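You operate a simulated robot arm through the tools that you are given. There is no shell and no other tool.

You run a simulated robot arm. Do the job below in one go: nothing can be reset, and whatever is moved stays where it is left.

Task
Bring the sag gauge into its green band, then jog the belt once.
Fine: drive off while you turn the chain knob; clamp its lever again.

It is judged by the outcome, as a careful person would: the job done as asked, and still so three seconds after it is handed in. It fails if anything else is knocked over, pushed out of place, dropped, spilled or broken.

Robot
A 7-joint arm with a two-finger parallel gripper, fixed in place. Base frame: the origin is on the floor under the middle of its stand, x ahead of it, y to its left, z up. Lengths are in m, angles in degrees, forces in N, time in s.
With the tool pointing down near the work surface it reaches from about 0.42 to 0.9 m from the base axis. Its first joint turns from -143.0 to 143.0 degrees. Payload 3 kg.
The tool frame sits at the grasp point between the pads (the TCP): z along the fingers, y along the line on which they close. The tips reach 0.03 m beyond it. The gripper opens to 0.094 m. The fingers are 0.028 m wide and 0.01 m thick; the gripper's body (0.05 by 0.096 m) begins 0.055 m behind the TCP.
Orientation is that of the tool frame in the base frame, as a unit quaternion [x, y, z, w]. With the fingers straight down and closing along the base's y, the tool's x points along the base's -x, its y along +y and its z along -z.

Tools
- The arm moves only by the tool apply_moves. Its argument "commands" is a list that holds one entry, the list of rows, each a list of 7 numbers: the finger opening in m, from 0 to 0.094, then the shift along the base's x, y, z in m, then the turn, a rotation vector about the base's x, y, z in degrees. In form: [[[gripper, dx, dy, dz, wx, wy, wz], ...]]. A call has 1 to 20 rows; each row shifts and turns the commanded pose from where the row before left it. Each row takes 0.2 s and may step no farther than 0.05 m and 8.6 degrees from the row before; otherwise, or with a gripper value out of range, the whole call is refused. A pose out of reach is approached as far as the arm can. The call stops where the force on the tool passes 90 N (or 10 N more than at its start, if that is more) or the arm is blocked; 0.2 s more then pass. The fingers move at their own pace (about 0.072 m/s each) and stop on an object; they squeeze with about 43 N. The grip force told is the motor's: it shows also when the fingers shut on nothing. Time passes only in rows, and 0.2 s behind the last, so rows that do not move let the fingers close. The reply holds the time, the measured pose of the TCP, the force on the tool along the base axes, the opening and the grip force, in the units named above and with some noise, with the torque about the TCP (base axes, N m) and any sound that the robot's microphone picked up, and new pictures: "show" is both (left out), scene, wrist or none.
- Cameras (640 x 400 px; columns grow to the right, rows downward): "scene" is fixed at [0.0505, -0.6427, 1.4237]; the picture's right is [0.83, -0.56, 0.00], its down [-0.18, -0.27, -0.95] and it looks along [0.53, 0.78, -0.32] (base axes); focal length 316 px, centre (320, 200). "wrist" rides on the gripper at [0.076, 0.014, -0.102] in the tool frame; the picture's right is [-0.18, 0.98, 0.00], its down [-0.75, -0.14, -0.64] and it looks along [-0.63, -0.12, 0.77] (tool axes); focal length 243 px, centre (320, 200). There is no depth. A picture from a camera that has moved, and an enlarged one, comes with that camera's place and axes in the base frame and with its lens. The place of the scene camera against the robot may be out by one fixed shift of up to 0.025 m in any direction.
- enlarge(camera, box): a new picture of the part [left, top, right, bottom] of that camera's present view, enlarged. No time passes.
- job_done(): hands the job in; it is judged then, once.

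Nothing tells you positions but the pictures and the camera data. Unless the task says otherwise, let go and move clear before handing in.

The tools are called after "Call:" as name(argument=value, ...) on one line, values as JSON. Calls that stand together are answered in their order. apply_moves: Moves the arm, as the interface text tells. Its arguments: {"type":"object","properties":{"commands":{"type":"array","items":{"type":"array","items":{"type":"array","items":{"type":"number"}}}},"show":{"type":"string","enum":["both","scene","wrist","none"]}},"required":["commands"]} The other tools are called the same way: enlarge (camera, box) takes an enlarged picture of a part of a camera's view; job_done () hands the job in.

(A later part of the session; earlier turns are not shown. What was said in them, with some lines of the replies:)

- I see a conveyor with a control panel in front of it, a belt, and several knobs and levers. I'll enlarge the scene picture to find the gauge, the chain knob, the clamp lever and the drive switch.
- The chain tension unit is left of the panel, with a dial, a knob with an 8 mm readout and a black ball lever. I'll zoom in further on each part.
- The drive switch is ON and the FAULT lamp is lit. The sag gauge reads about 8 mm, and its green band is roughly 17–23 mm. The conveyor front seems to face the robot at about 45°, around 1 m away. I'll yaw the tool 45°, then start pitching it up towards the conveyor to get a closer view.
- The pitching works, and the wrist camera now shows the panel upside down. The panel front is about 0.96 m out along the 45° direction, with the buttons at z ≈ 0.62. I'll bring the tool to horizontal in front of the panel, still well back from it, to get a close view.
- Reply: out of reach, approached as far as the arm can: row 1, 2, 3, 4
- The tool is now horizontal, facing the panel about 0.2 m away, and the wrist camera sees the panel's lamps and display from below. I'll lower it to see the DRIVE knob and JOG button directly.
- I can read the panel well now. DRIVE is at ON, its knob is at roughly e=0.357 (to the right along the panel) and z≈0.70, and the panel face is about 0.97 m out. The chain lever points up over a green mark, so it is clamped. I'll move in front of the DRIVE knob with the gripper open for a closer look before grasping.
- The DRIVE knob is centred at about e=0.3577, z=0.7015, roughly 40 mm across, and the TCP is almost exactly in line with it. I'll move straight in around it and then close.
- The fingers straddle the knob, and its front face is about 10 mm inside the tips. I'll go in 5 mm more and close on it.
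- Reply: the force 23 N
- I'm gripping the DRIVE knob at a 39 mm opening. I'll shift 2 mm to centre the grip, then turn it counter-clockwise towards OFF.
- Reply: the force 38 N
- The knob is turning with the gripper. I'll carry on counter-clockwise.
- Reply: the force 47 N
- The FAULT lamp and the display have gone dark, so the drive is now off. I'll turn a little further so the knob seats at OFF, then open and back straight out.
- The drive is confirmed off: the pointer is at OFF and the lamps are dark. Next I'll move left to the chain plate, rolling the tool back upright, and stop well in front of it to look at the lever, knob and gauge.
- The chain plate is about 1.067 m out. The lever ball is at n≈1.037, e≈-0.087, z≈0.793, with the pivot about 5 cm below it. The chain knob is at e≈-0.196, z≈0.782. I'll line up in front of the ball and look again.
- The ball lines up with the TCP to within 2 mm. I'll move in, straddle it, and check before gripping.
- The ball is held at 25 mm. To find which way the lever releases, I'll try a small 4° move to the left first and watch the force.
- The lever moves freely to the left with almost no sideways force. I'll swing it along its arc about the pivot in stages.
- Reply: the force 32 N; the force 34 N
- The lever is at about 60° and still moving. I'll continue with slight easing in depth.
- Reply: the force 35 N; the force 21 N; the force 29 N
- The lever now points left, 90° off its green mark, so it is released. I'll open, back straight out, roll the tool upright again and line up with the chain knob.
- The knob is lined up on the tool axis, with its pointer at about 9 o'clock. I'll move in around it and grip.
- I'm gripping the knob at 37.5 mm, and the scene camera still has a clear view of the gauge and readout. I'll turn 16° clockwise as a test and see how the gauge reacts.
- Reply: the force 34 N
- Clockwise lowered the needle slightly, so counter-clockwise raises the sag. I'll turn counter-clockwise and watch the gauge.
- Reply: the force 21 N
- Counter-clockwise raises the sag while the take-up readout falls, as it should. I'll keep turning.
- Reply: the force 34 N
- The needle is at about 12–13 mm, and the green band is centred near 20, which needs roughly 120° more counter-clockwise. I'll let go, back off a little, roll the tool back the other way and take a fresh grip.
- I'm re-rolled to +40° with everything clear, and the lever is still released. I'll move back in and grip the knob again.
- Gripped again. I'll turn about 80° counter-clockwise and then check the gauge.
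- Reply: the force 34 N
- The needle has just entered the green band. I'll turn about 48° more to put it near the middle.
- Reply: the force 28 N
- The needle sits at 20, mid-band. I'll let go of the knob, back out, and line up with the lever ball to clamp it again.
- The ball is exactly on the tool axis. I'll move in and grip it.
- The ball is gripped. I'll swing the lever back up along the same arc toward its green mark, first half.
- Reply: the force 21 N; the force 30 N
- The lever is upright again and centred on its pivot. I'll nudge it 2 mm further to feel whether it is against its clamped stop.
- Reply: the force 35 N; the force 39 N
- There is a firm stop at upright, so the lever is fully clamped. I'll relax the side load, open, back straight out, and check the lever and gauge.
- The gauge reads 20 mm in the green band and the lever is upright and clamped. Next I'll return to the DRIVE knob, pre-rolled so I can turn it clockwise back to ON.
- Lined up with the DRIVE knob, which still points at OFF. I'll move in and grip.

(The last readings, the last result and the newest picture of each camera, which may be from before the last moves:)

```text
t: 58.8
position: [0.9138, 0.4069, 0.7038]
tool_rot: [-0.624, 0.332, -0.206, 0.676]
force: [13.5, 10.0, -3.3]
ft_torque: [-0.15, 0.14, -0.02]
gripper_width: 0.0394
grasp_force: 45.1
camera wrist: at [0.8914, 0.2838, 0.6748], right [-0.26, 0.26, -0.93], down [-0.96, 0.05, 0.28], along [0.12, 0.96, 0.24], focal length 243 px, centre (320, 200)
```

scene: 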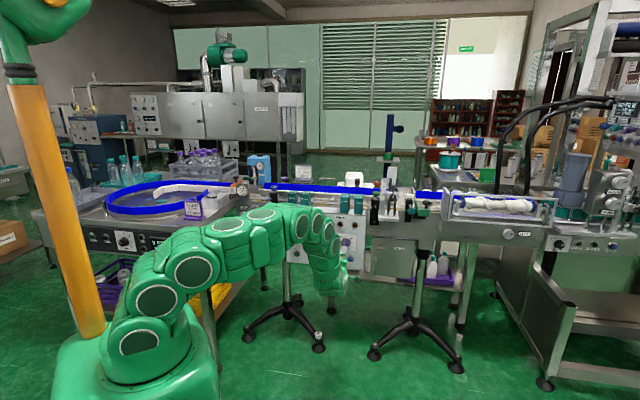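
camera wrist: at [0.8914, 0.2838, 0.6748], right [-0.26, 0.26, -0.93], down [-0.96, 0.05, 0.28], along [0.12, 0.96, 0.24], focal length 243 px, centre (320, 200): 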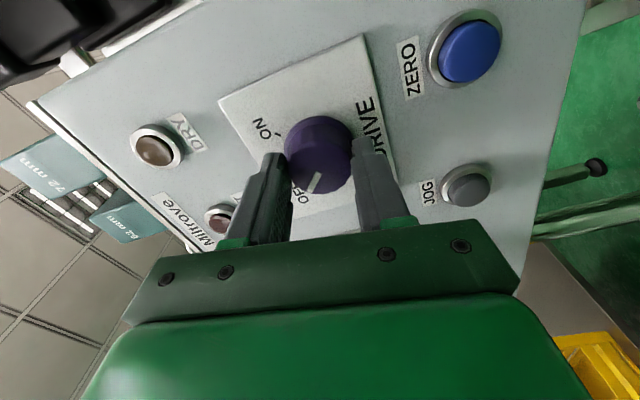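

Gripped. I'll turn it clockwise about 79°, back to ON.

Call:
apply_moves(commands=[[[0.03, 0, 0, 0, 5.586, 5.586, 0], [0.03, 0, 0, 0, 5.586, 5.586, 0], [0.03, 0, 0, 0, 5.586, 5.586, 0], [0.03, 0, 0, 0, 5.586, 5.586, 0], [0.03, 0, 0, 0, 5.586, 5.586, 0], [0.03, 0, 0, 0, 5.586, 5.586, 0], [0.03, 0, 0, 0, 5.586, 5.586, 0], [0.03, 0, 0, 0, 5.586, 5.586, 0], [0.03, 0, 0, 0, 5.586, 5.586, 0], [0.03, 0, 0, 0, 5.586, 5.586, 0], [0.03, 0, 0, 0, 0, 0, 0]]])

Call:
enlarge(camera="scene", box=[285, 190, 385, 280])

Call:
enlarge(camera="wrist", box=[220, 40, 480, 240])

```text
t: 61.2
position: [0.9135, 0.4062, 0.7047]
tool_rot: [-0.269, 0.653, 0.272, 0.653]
force: [31.2, 12.0, 15.2]
ft_torque: [0.1, -0.07, -0.06]
gripper_width: 0.0389
grasp_force: 45.3
camera wrist: at [0.8297, 0.3436, 0.6269], right [-0.69, 0.7, 0.19], down [-0.35, -0.56, 0.75], along [0.63, 0.46, 0.63], focal length 243 px, centre (320, 200)
```

scene: 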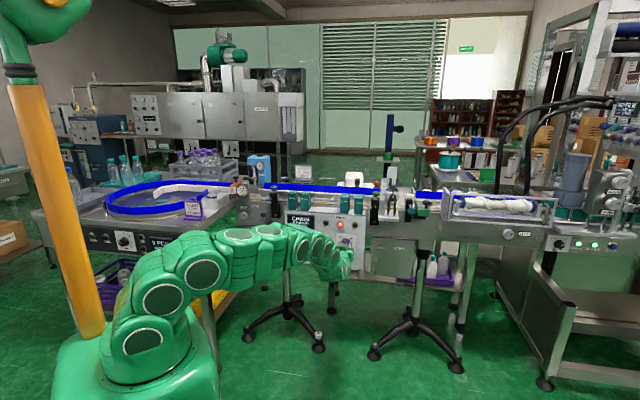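
wrist: 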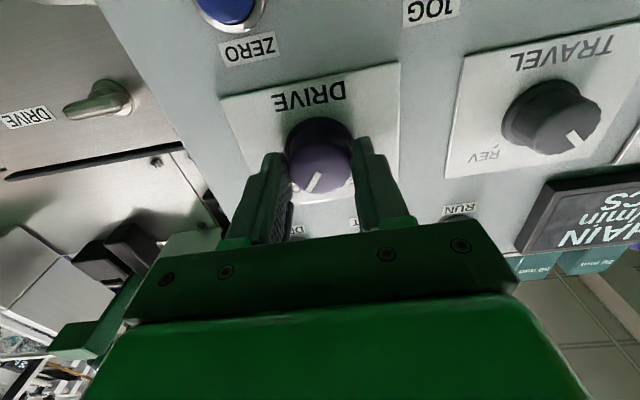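

```text
4.44 times, centred on (335, 235) of scene
camera zoom: at [0.0505, -0.6427, 1.4237], right [0.83, -0.56, 0.0], down [-0.18, -0.27, -0.95], along [0.53, 0.78, -0.32], focal length 1402 px, centre (253, 44)
```

zoom: 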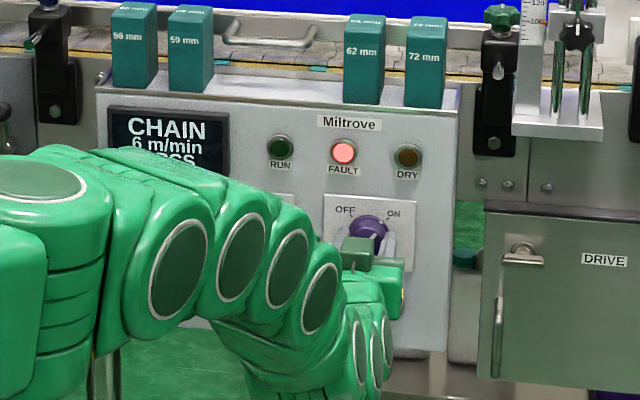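

```text
2.00 times, centred on (350, 140) of wrist
camera zoom: at [0.8297, 0.3436, 0.6269], right [-0.69, 0.7, 0.19], down [-0.35, -0.56, 0.75], along [0.63, 0.46, 0.63], focal length 485 px, centre (260, 320)
```

zoom: 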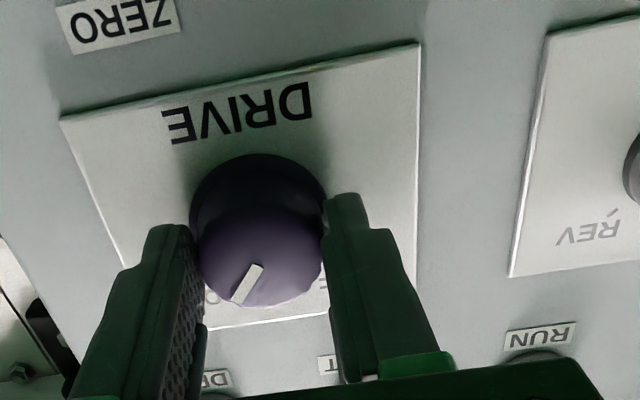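

The display is lit again and DRIVE is at ON, though the FAULT lamp is still lit. I'll release the knob, back out and recheck the lever and gauge.

Call:
apply_moves(commands=[[[0.06, 0, 0, 0, 0, 0, 0], [0.07, 0, 0, 0, 0, 0, 0], [0.07, 0, 0, 0, 0, 0, 0], [0.07, -0.02, -0.02, 0, 0, 0, 0], [0.07, -0.02, -0.02, 0, 0, 0, 0], [0.07, -0.02, -0.02, 0, 0, 0, 0], [0.07, -0.02, -0.02, 0, 0, 0, 0], [0.04, -0.03, -0.03, 0, 0, 0, 0], [0.0, -0.03, -0.03, 0, 0, 0, 0], [0.0, -0.02, -0.02, 0, 0, 0, 0], [0.0, 0, 0, 0, 0, 0, 0]]])

Call:
enlarge(camera="scene", box=[225, 175, 285, 245])

Call:
enlarge(camera="scene", box=[255, 205, 285, 235])

Call:
enlarge(camera="scene", box=[285, 190, 385, 280])

Call:
enlarge(camera="wrist", box=[120, 10, 480, 240])

```text
t: 63.6
position: [0.7512, 0.2464, 0.7045]
tool_rot: [-0.269, 0.653, 0.272, 0.653]
force: [-0.3, -0.2, 0.0]
ft_torque: [0.02, 0.0, 0.01]
gripper_width: 0.0
grasp_force: 33.4
camera wrist: at [0.6672, 0.1843, 0.6271], right [-0.69, 0.69, 0.19], down [-0.35, -0.56, 0.75], along [0.63, 0.46, 0.63], focal length 243 px, centre (320, 200)
```

scene: 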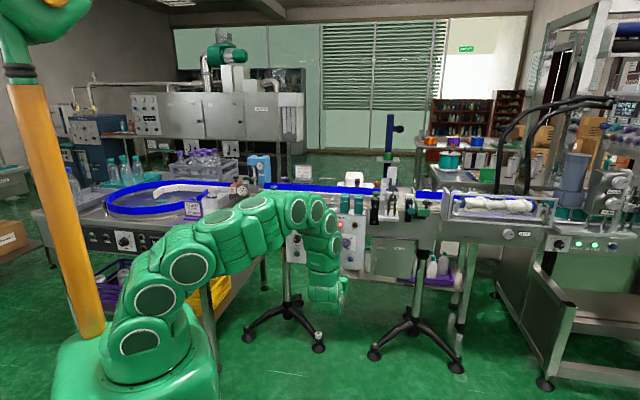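
wrist: 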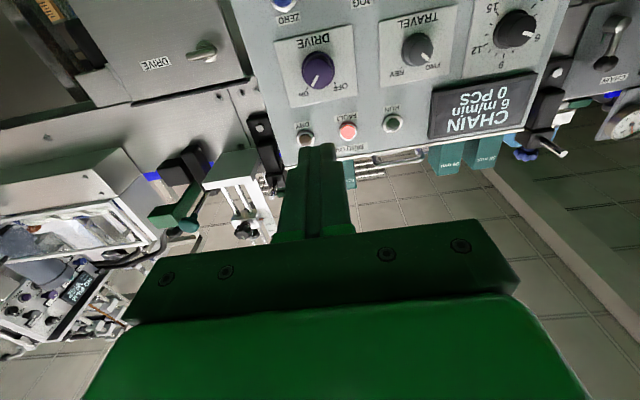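

```text
5.71 times, centred on (255, 210) of scene
camera zoom: at [0.0505, -0.6427, 1.4237], right [0.83, -0.56, 0.0], down [-0.18, -0.27, -0.95], along [0.53, 0.78, -0.32], focal length 1803 px, centre (691, 143)
```

zoom: 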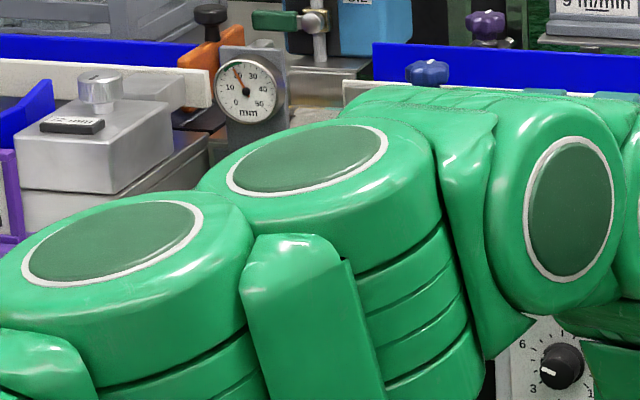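

```text
13.33 times, centred on (270, 220) of scene
camera zoom: at [0.0505, -0.6427, 1.4237], right [0.83, -0.56, 0.0], down [-0.18, -0.27, -0.95], along [0.53, 0.78, -0.32], focal length 4206 px, centre (987, -67)
```

zoom: 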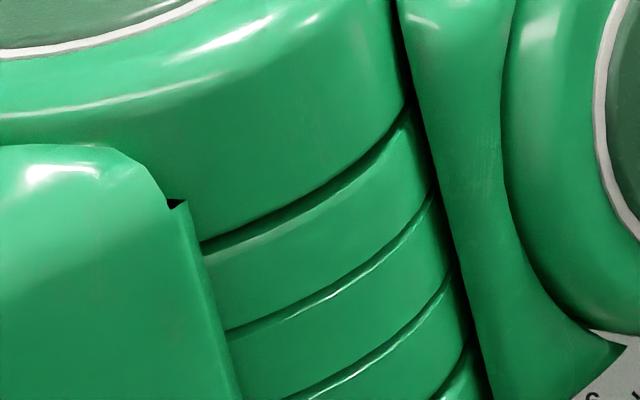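

```text
4.44 times, centred on (335, 235) of scene
camera zoom: at [0.0505, -0.6427, 1.4237], right [0.83, -0.56, 0.0], down [-0.18, -0.27, -0.95], along [0.53, 0.78, -0.32], focal length 1402 px, centre (253, 44)
```

zoom: 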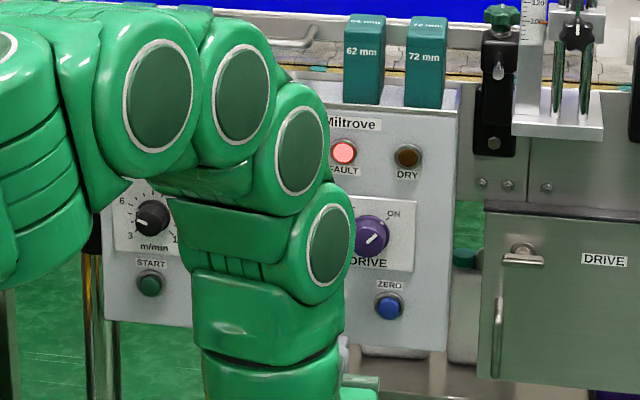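

```text
1.74 times, centred on (300, 125) of wrist
camera zoom: at [0.6672, 0.1843, 0.6271], right [-0.69, 0.69, 0.19], down [-0.35, -0.56, 0.75], along [0.63, 0.46, 0.63], focal length 422 px, centre (355, 330)
```

zoom: 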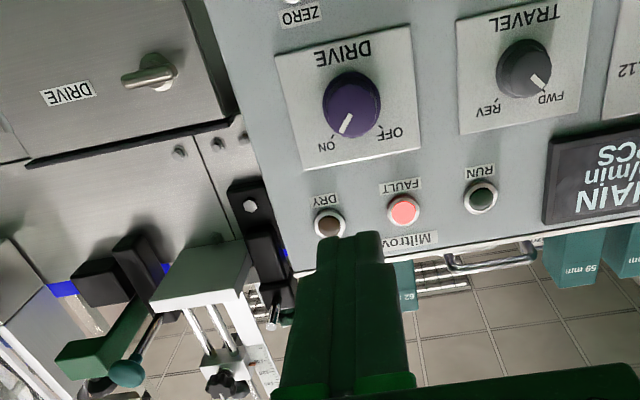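

DRIVE is at ON and the gauge still reads 20. FAULT may only clear when the belt jogs. I'll line up the closed fingertips with the JOG button, at about e=0.295, z=0.617.

Call:
apply_moves(commands=[[[0.0, 0.005, 0.0269, -0.0219, 0, 0, 0], [0.0, 0.005, 0.0269, -0.0219, 0, 0, 0], [0.0, 0.005, 0.0269, -0.0219, 0, 0, 0], [0.0, 0.0048, 0.0268, -0.0219, 0, 0, 0], [0.0, 0, 0, 0, 0, 0, 0]]])

Call:
enlarge(camera="wrist", box=[220, 60, 420, 240])

```text
t: 64.8
position: [0.7731, 0.3526, 0.6141]
tool_rot: [-0.269, 0.654, 0.272, 0.653]
force: [0.4, -0.3, -0.4]
ft_torque: [0.02, 0.0, -0.05]
gripper_width: 0.0
grasp_force: 32.9
camera wrist: at [0.6894, 0.2915, 0.5383], right [-0.69, 0.69, 0.19], down [-0.35, -0.56, 0.75], along [0.63, 0.46, 0.63], focal length 243 px, centre (320, 200)
```

scene: 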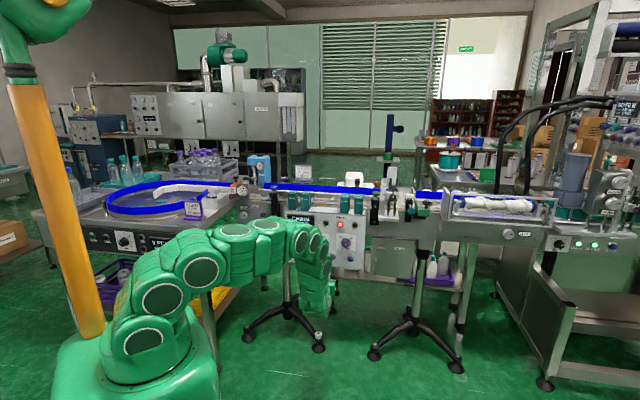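
wrist: 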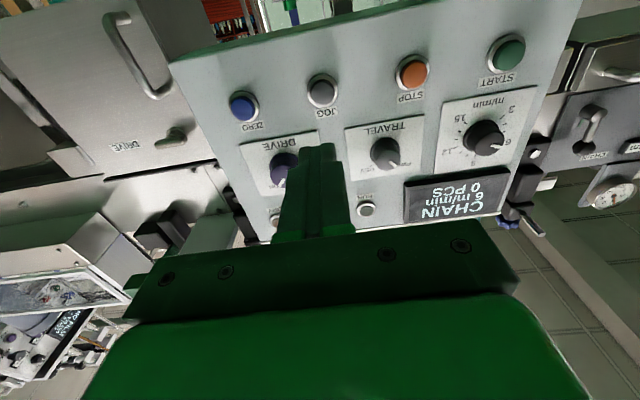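

```text
2.22 times, centred on (320, 150) of wrist
camera zoom: at [0.6894, 0.2915, 0.5383], right [-0.69, 0.69, 0.19], down [-0.35, -0.56, 0.75], along [0.63, 0.46, 0.63], focal length 539 px, centre (320, 311)
```

zoom: 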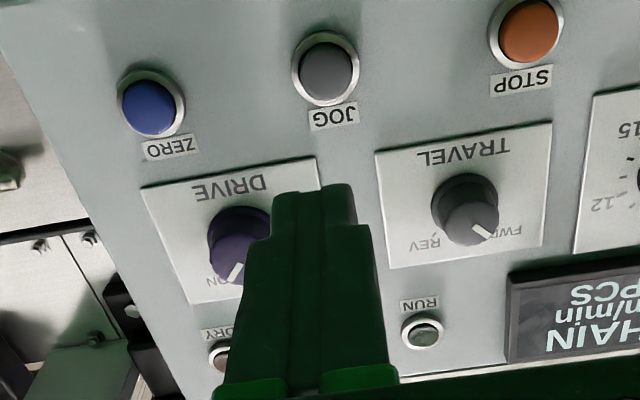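

The JOG button is almost straight ahead, needing about 2.5 mm left and 1 mm up. I'll advance to about 2–3 cm from it.

Call:
apply_moves(commands=[[[0.0, 0.018, 0.0216, 0.001, 0, 0, 0], [0.0, 0.0198, 0.0198, 0, 0, 0, 0], [0.0, 0.0198, 0.0198, 0, 0, 0, 0], [0.0, 0.0198, 0.0198, 0, 0, 0, 0], [0.0, 0, 0, 0, 0, 0, 0]]])

Call:
enlarge(camera="wrist", box=[220, 60, 420, 240])

Call:
enlarge(camera="scene", box=[285, 190, 385, 280])

```text
t: 66.0
position: [0.8503, 0.436, 0.6161]
tool_rot: [-0.27, 0.653, 0.272, 0.653]
force: [0.3, -0.5, -0.6]
ft_torque: [-0.03, 0.0, -0.03]
gripper_width: 0.0
grasp_force: 32.8
camera wrist: at [0.7669, 0.3743, 0.5399], right [-0.69, 0.69, 0.19], down [-0.35, -0.56, 0.75], along [0.63, 0.46, 0.63], focal length 243 px, centre (320, 200)
```

scene: 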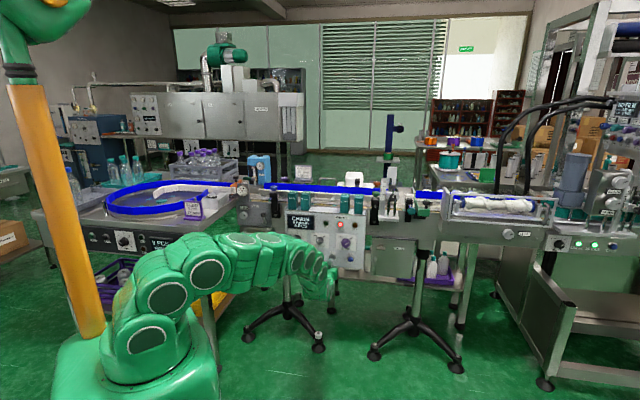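
wrist: 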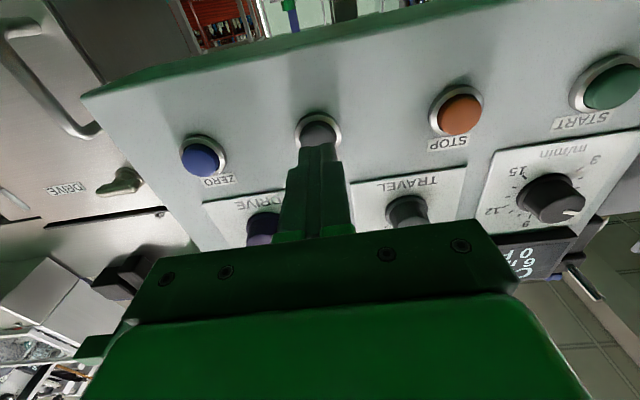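

```text
2.22 times, centred on (320, 150) of wrist
camera zoom: at [0.7669, 0.3743, 0.5399], right [-0.69, 0.69, 0.19], down [-0.35, -0.56, 0.75], along [0.63, 0.46, 0.63], focal length 539 px, centre (320, 311)
```

zoom: 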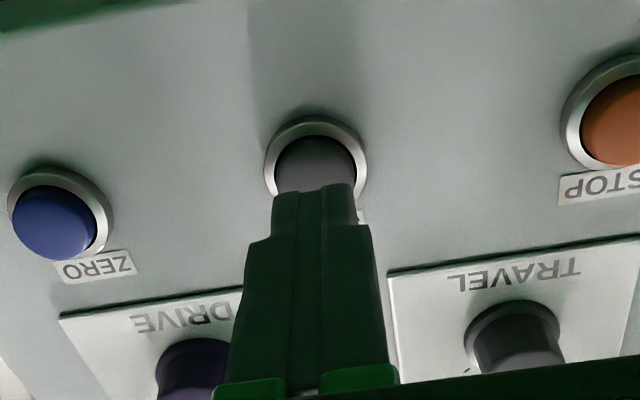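

```text
4.44 times, centred on (335, 235) of scene
camera zoom: at [0.0505, -0.6427, 1.4237], right [0.83, -0.56, 0.0], down [-0.18, -0.27, -0.95], along [0.53, 0.78, -0.32], focal length 1402 px, centre (253, 44)
```

zoom: 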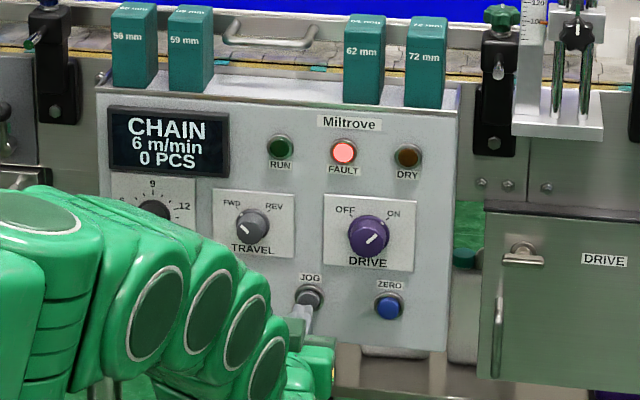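

Aligned, with about 2 cm to go. I'll creep towards the button and watch the force.

Call:
apply_moves(commands=[[[0.0, 0.0057, 0.0057, 0, 0, 0, 0], [0.0, 0.0028, 0.0028, 0, 0, 0, 0]]], show="wrist")

```text
t: 66.6
position: [0.8582, 0.4432, 0.6163]
tool_rot: [-0.269, 0.654, 0.27, 0.654]
force: [0.4, -0.3, -0.6]
ft_torque: [0.0, 0.0, 0.02]
gripper_width: 0.0
grasp_force: 32.5
camera wrist: at [0.7749, 0.3819, 0.5398], right [-0.69, 0.69, 0.19], down [-0.35, -0.56, 0.75], along [0.63, 0.46, 0.63], focal length 243 px, centre (320, 200)
```

wrist: 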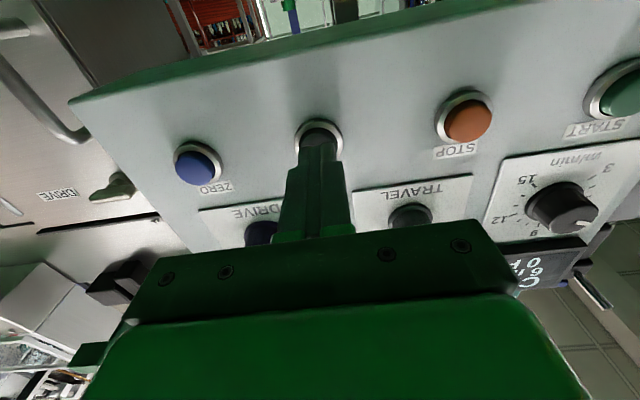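

Call:
apply_moves(commands=[[[0.0, 0.0021, 0.0021, 0, 0, 0, 0], [0.0, 0.0021, 0.0021, 0, 0, 0, 0]]], show="none")

```text
t: 67.2
position: [0.8632, 0.4469, 0.6161]
tool_rot: [-0.269, 0.654, 0.272, 0.653]
force: [-0.1, -0.3, 0.5]
ft_torque: [-0.01, -0.03, -0.06]
gripper_width: 0.0
grasp_force: 32.6
```

Call:
apply_moves(commands=[[[0.0, 0.0021, 0.0021, 0, 0, 0, 0], [0.0, 0.0014, 0.0014, 0, 0, 0, 0]]], show="none")

```text
t: 67.8
position: [0.8662, 0.4512, 0.6174]
tool_rot: [-0.27, 0.653, 0.272, 0.653]
force: [-0.8, -0.1, 0.4]
ft_torque: [0.05, -0.01, -0.03]
gripper_width: 0.0001
grasp_force: 33.1
```

Call:
apply_moves(commands=[[[0.0, 0.0021, 0.0021, 0, 0, 0, 0]]], show="wrist")

```text
t: 68.2
position: [0.8685, 0.4541, 0.6178]
tool_rot: [-0.269, 0.653, 0.272, 0.654]
force: [-1.5, -1.8, -0.5]
ft_torque: [-0.02, 0.03, 0.03]
gripper_width: 0.0
grasp_force: 33.5
heard: click
camera wrist: at [0.7847, 0.3915, 0.5402], right [-0.69, 0.69, 0.19], down [-0.35, -0.56, 0.75], along [0.63, 0.46, 0.63], focal length 243 px, centre (320, 200)
```

wrist: 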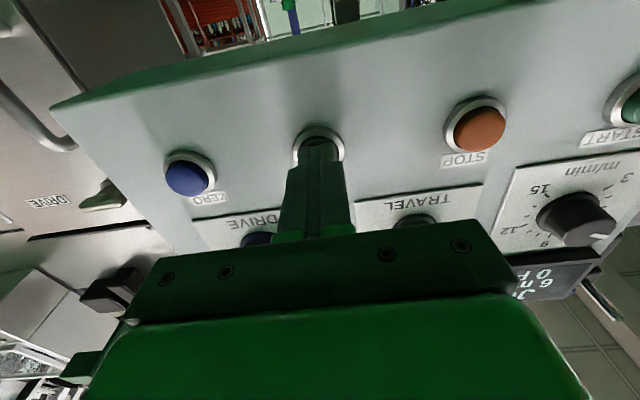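

The microphone heard a click, so the JOG button has been pressed. I'll look at the panel before letting go (no time passes).

Call:
enlarge(camera="scene", box=[285, 190, 385, 280])

Call:
enlarge(camera="wrist", box=[480, 180, 640, 300])

```text
4.44 times, centred on (335, 235) of scene
camera zoom: at [0.0505, -0.6427, 1.4237], right [0.83, -0.56, 0.0], down [-0.18, -0.27, -0.95], along [0.53, 0.78, -0.32], focal length 1402 px, centre (253, 44)
```

zoom: 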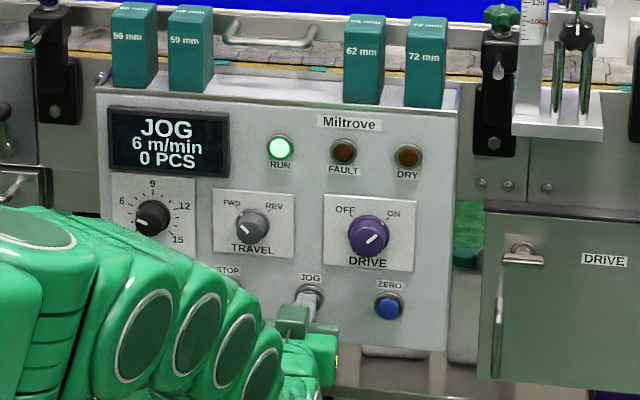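

```text
3.33 times, centred on (560, 240) of wrist
camera zoom: at [0.7847, 0.3915, 0.5402], right [-0.69, 0.69, 0.19], down [-0.35, -0.56, 0.75], along [0.63, 0.46, 0.63], focal length 809 px, centre (-480, 67)
```

zoom: 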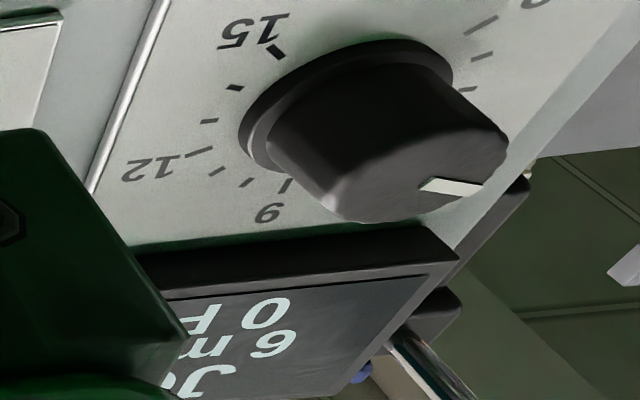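

The display shows JOG, the RUN lamp is green and FAULT has cleared. I'll back off now to release the button and clear the panel.

Call:
apply_moves(commands=[[[0.0, -0.02, -0.02, 0, 0, 0, 0], [0.0, -0.03, -0.03, 0, 0, 0, 0], [0.0, -0.03, -0.03, 0, 0, 0, 0], [0.0, -0.03, -0.03, 0, 0, 0, 0], [0.0, 0, 0, 0, 0, 0, 0], [0.0, 0, 0, 0, 0, 0, 0]]])

Call:
enlarge(camera="scene", box=[285, 190, 385, 280])

Call:
enlarge(camera="scene", box=[225, 175, 285, 245])

```text
t: 69.6
position: [0.7584, 0.3424, 0.6182]
tool_rot: [-0.269, 0.654, 0.271, 0.653]
force: [-0.4, -0.8, -0.2]
ft_torque: [-0.02, -0.03, -0.01]
gripper_width: 0.0003
grasp_force: 33.5
camera wrist: at [0.6748, 0.2817, 0.5416], right [-0.69, 0.69, 0.19], down [-0.35, -0.56, 0.75], along [0.63, 0.46, 0.63], focal length 243 px, centre (320, 200)
```

scene: 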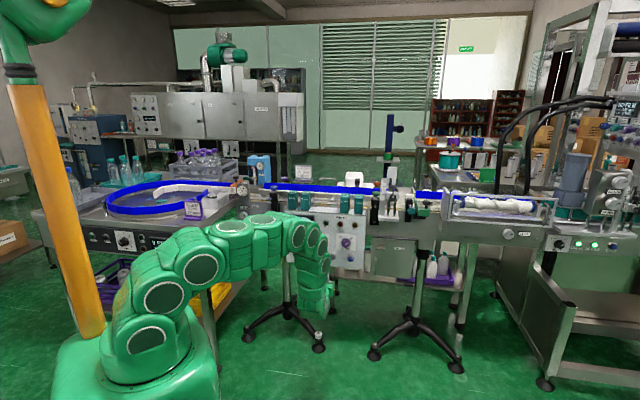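
wrist: 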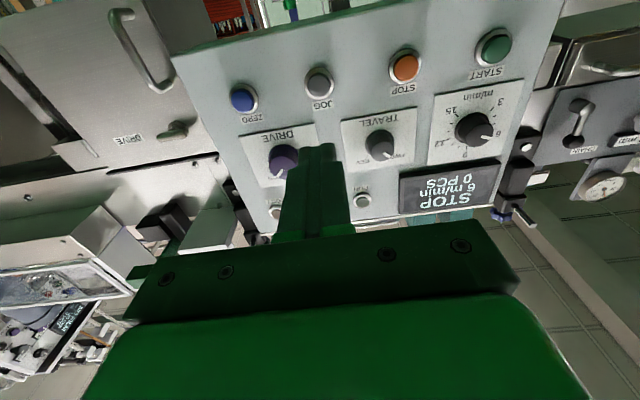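

```text
4.44 times, centred on (335, 235) of scene
camera zoom: at [0.0505, -0.6427, 1.4237], right [0.83, -0.56, 0.0], down [-0.18, -0.27, -0.95], along [0.53, 0.78, -0.32], focal length 1402 px, centre (253, 44)
```

zoom: 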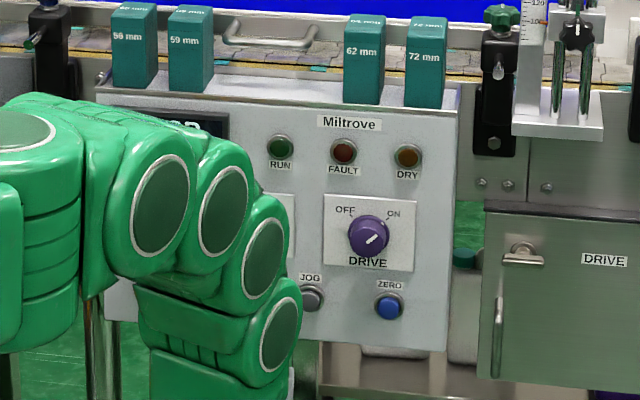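

```text
5.71 times, centred on (255, 210) of scene
camera zoom: at [0.0505, -0.6427, 1.4237], right [0.83, -0.56, 0.0], down [-0.18, -0.27, -0.95], along [0.53, 0.78, -0.32], focal length 1803 px, centre (691, 143)
```

zoom: 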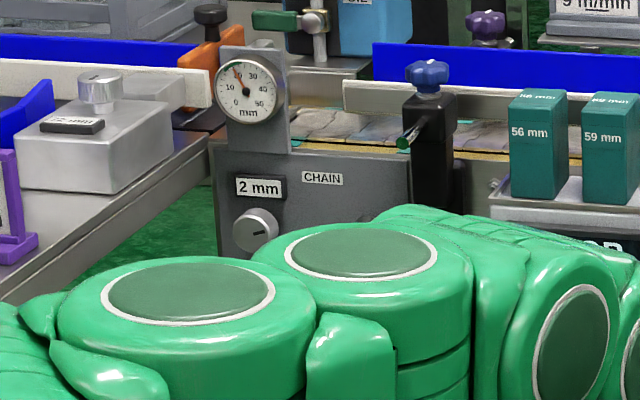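

The jog has run: the panel now shows STOP and FAULT stays off. I'll take a last look at the lever and gauge.

Call:
enlarge(camera="wrist", box=[520, 70, 640, 240])

Call:
enlarge(camera="scene", box=[236, 182, 252, 198])

Call:
enlarge(camera="scene", box=[90, 150, 300, 290])

```text
2.35 times, centred on (580, 155) of wrist
camera zoom: at [0.6748, 0.2817, 0.5416], right [-0.69, 0.69, 0.19], down [-0.35, -0.56, 0.75], along [0.63, 0.46, 0.63], focal length 571 px, centre (-292, 306)
```

zoom: 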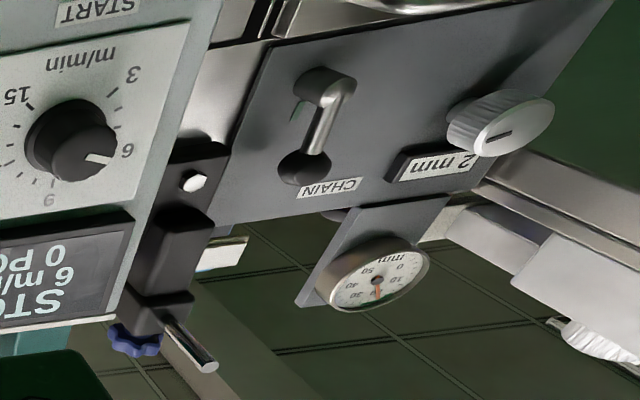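

```text
16.00 times, centred on (244, 190) of scene
camera zoom: at [0.0505, -0.6427, 1.4237], right [0.83, -0.56, 0.0], down [-0.18, -0.27, -0.95], along [0.53, 0.78, -0.32], focal length 5047 px, centre (1536, 360)
```

zoom: 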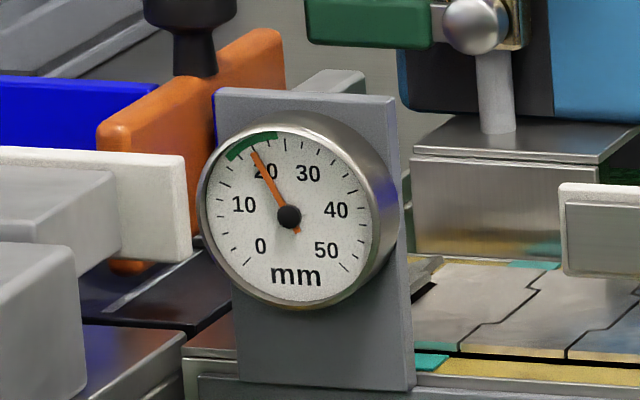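

```text
2.86 times, centred on (195, 220) of scene
camera zoom: at [0.0505, -0.6427, 1.4237], right [0.83, -0.56, 0.0], down [-0.18, -0.27, -0.95], along [0.53, 0.78, -0.32], focal length 901 px, centre (677, 143)
```

zoom: 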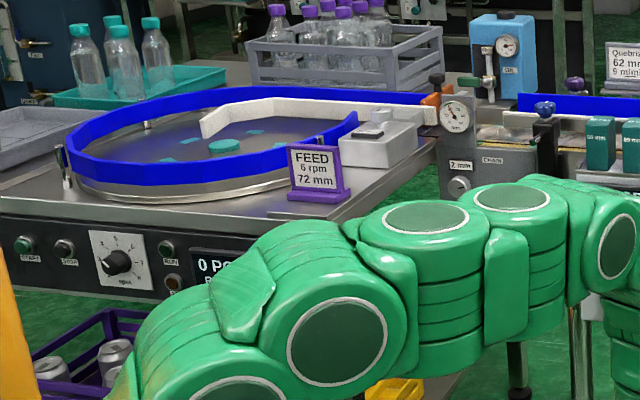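

The gauge needle is at 20 mm in the green band and the lever is clamped on its mark. DRIVE is back at ON, the belt jogged once with FAULT cleared, and nothing else has been disturbed. The arm is clear, so I'm handing the job in.

Call:
job_done()

```text
The job is handed in.
```

The sag gauge is in its green band, with the needle at about 20 mm (it started near 8 mm), and I jogged the belt once.

- **Drive:** I switched it off before turning the chain knob and back on afterwards for the jog. It is still at ON, where it was at the start.
- **Chain knob:** I turned it counter-clockwise. Its readout went from 8 mm to 2 mm as the sag rose.
- **Lever:** It is clamped again, upright over its green mark and pressed against its stop. The gauge did not move when I clamped it.
- **Jog:** I pressed the button once and heard one click. The display showed JOG, the RUN lamp came on and the FAULT lamp went out. After I let go, the display showed STOP and FAULT stayed off.

I let go of everything, backed the arm away from the panel, and saw nothing knocked over or moved.
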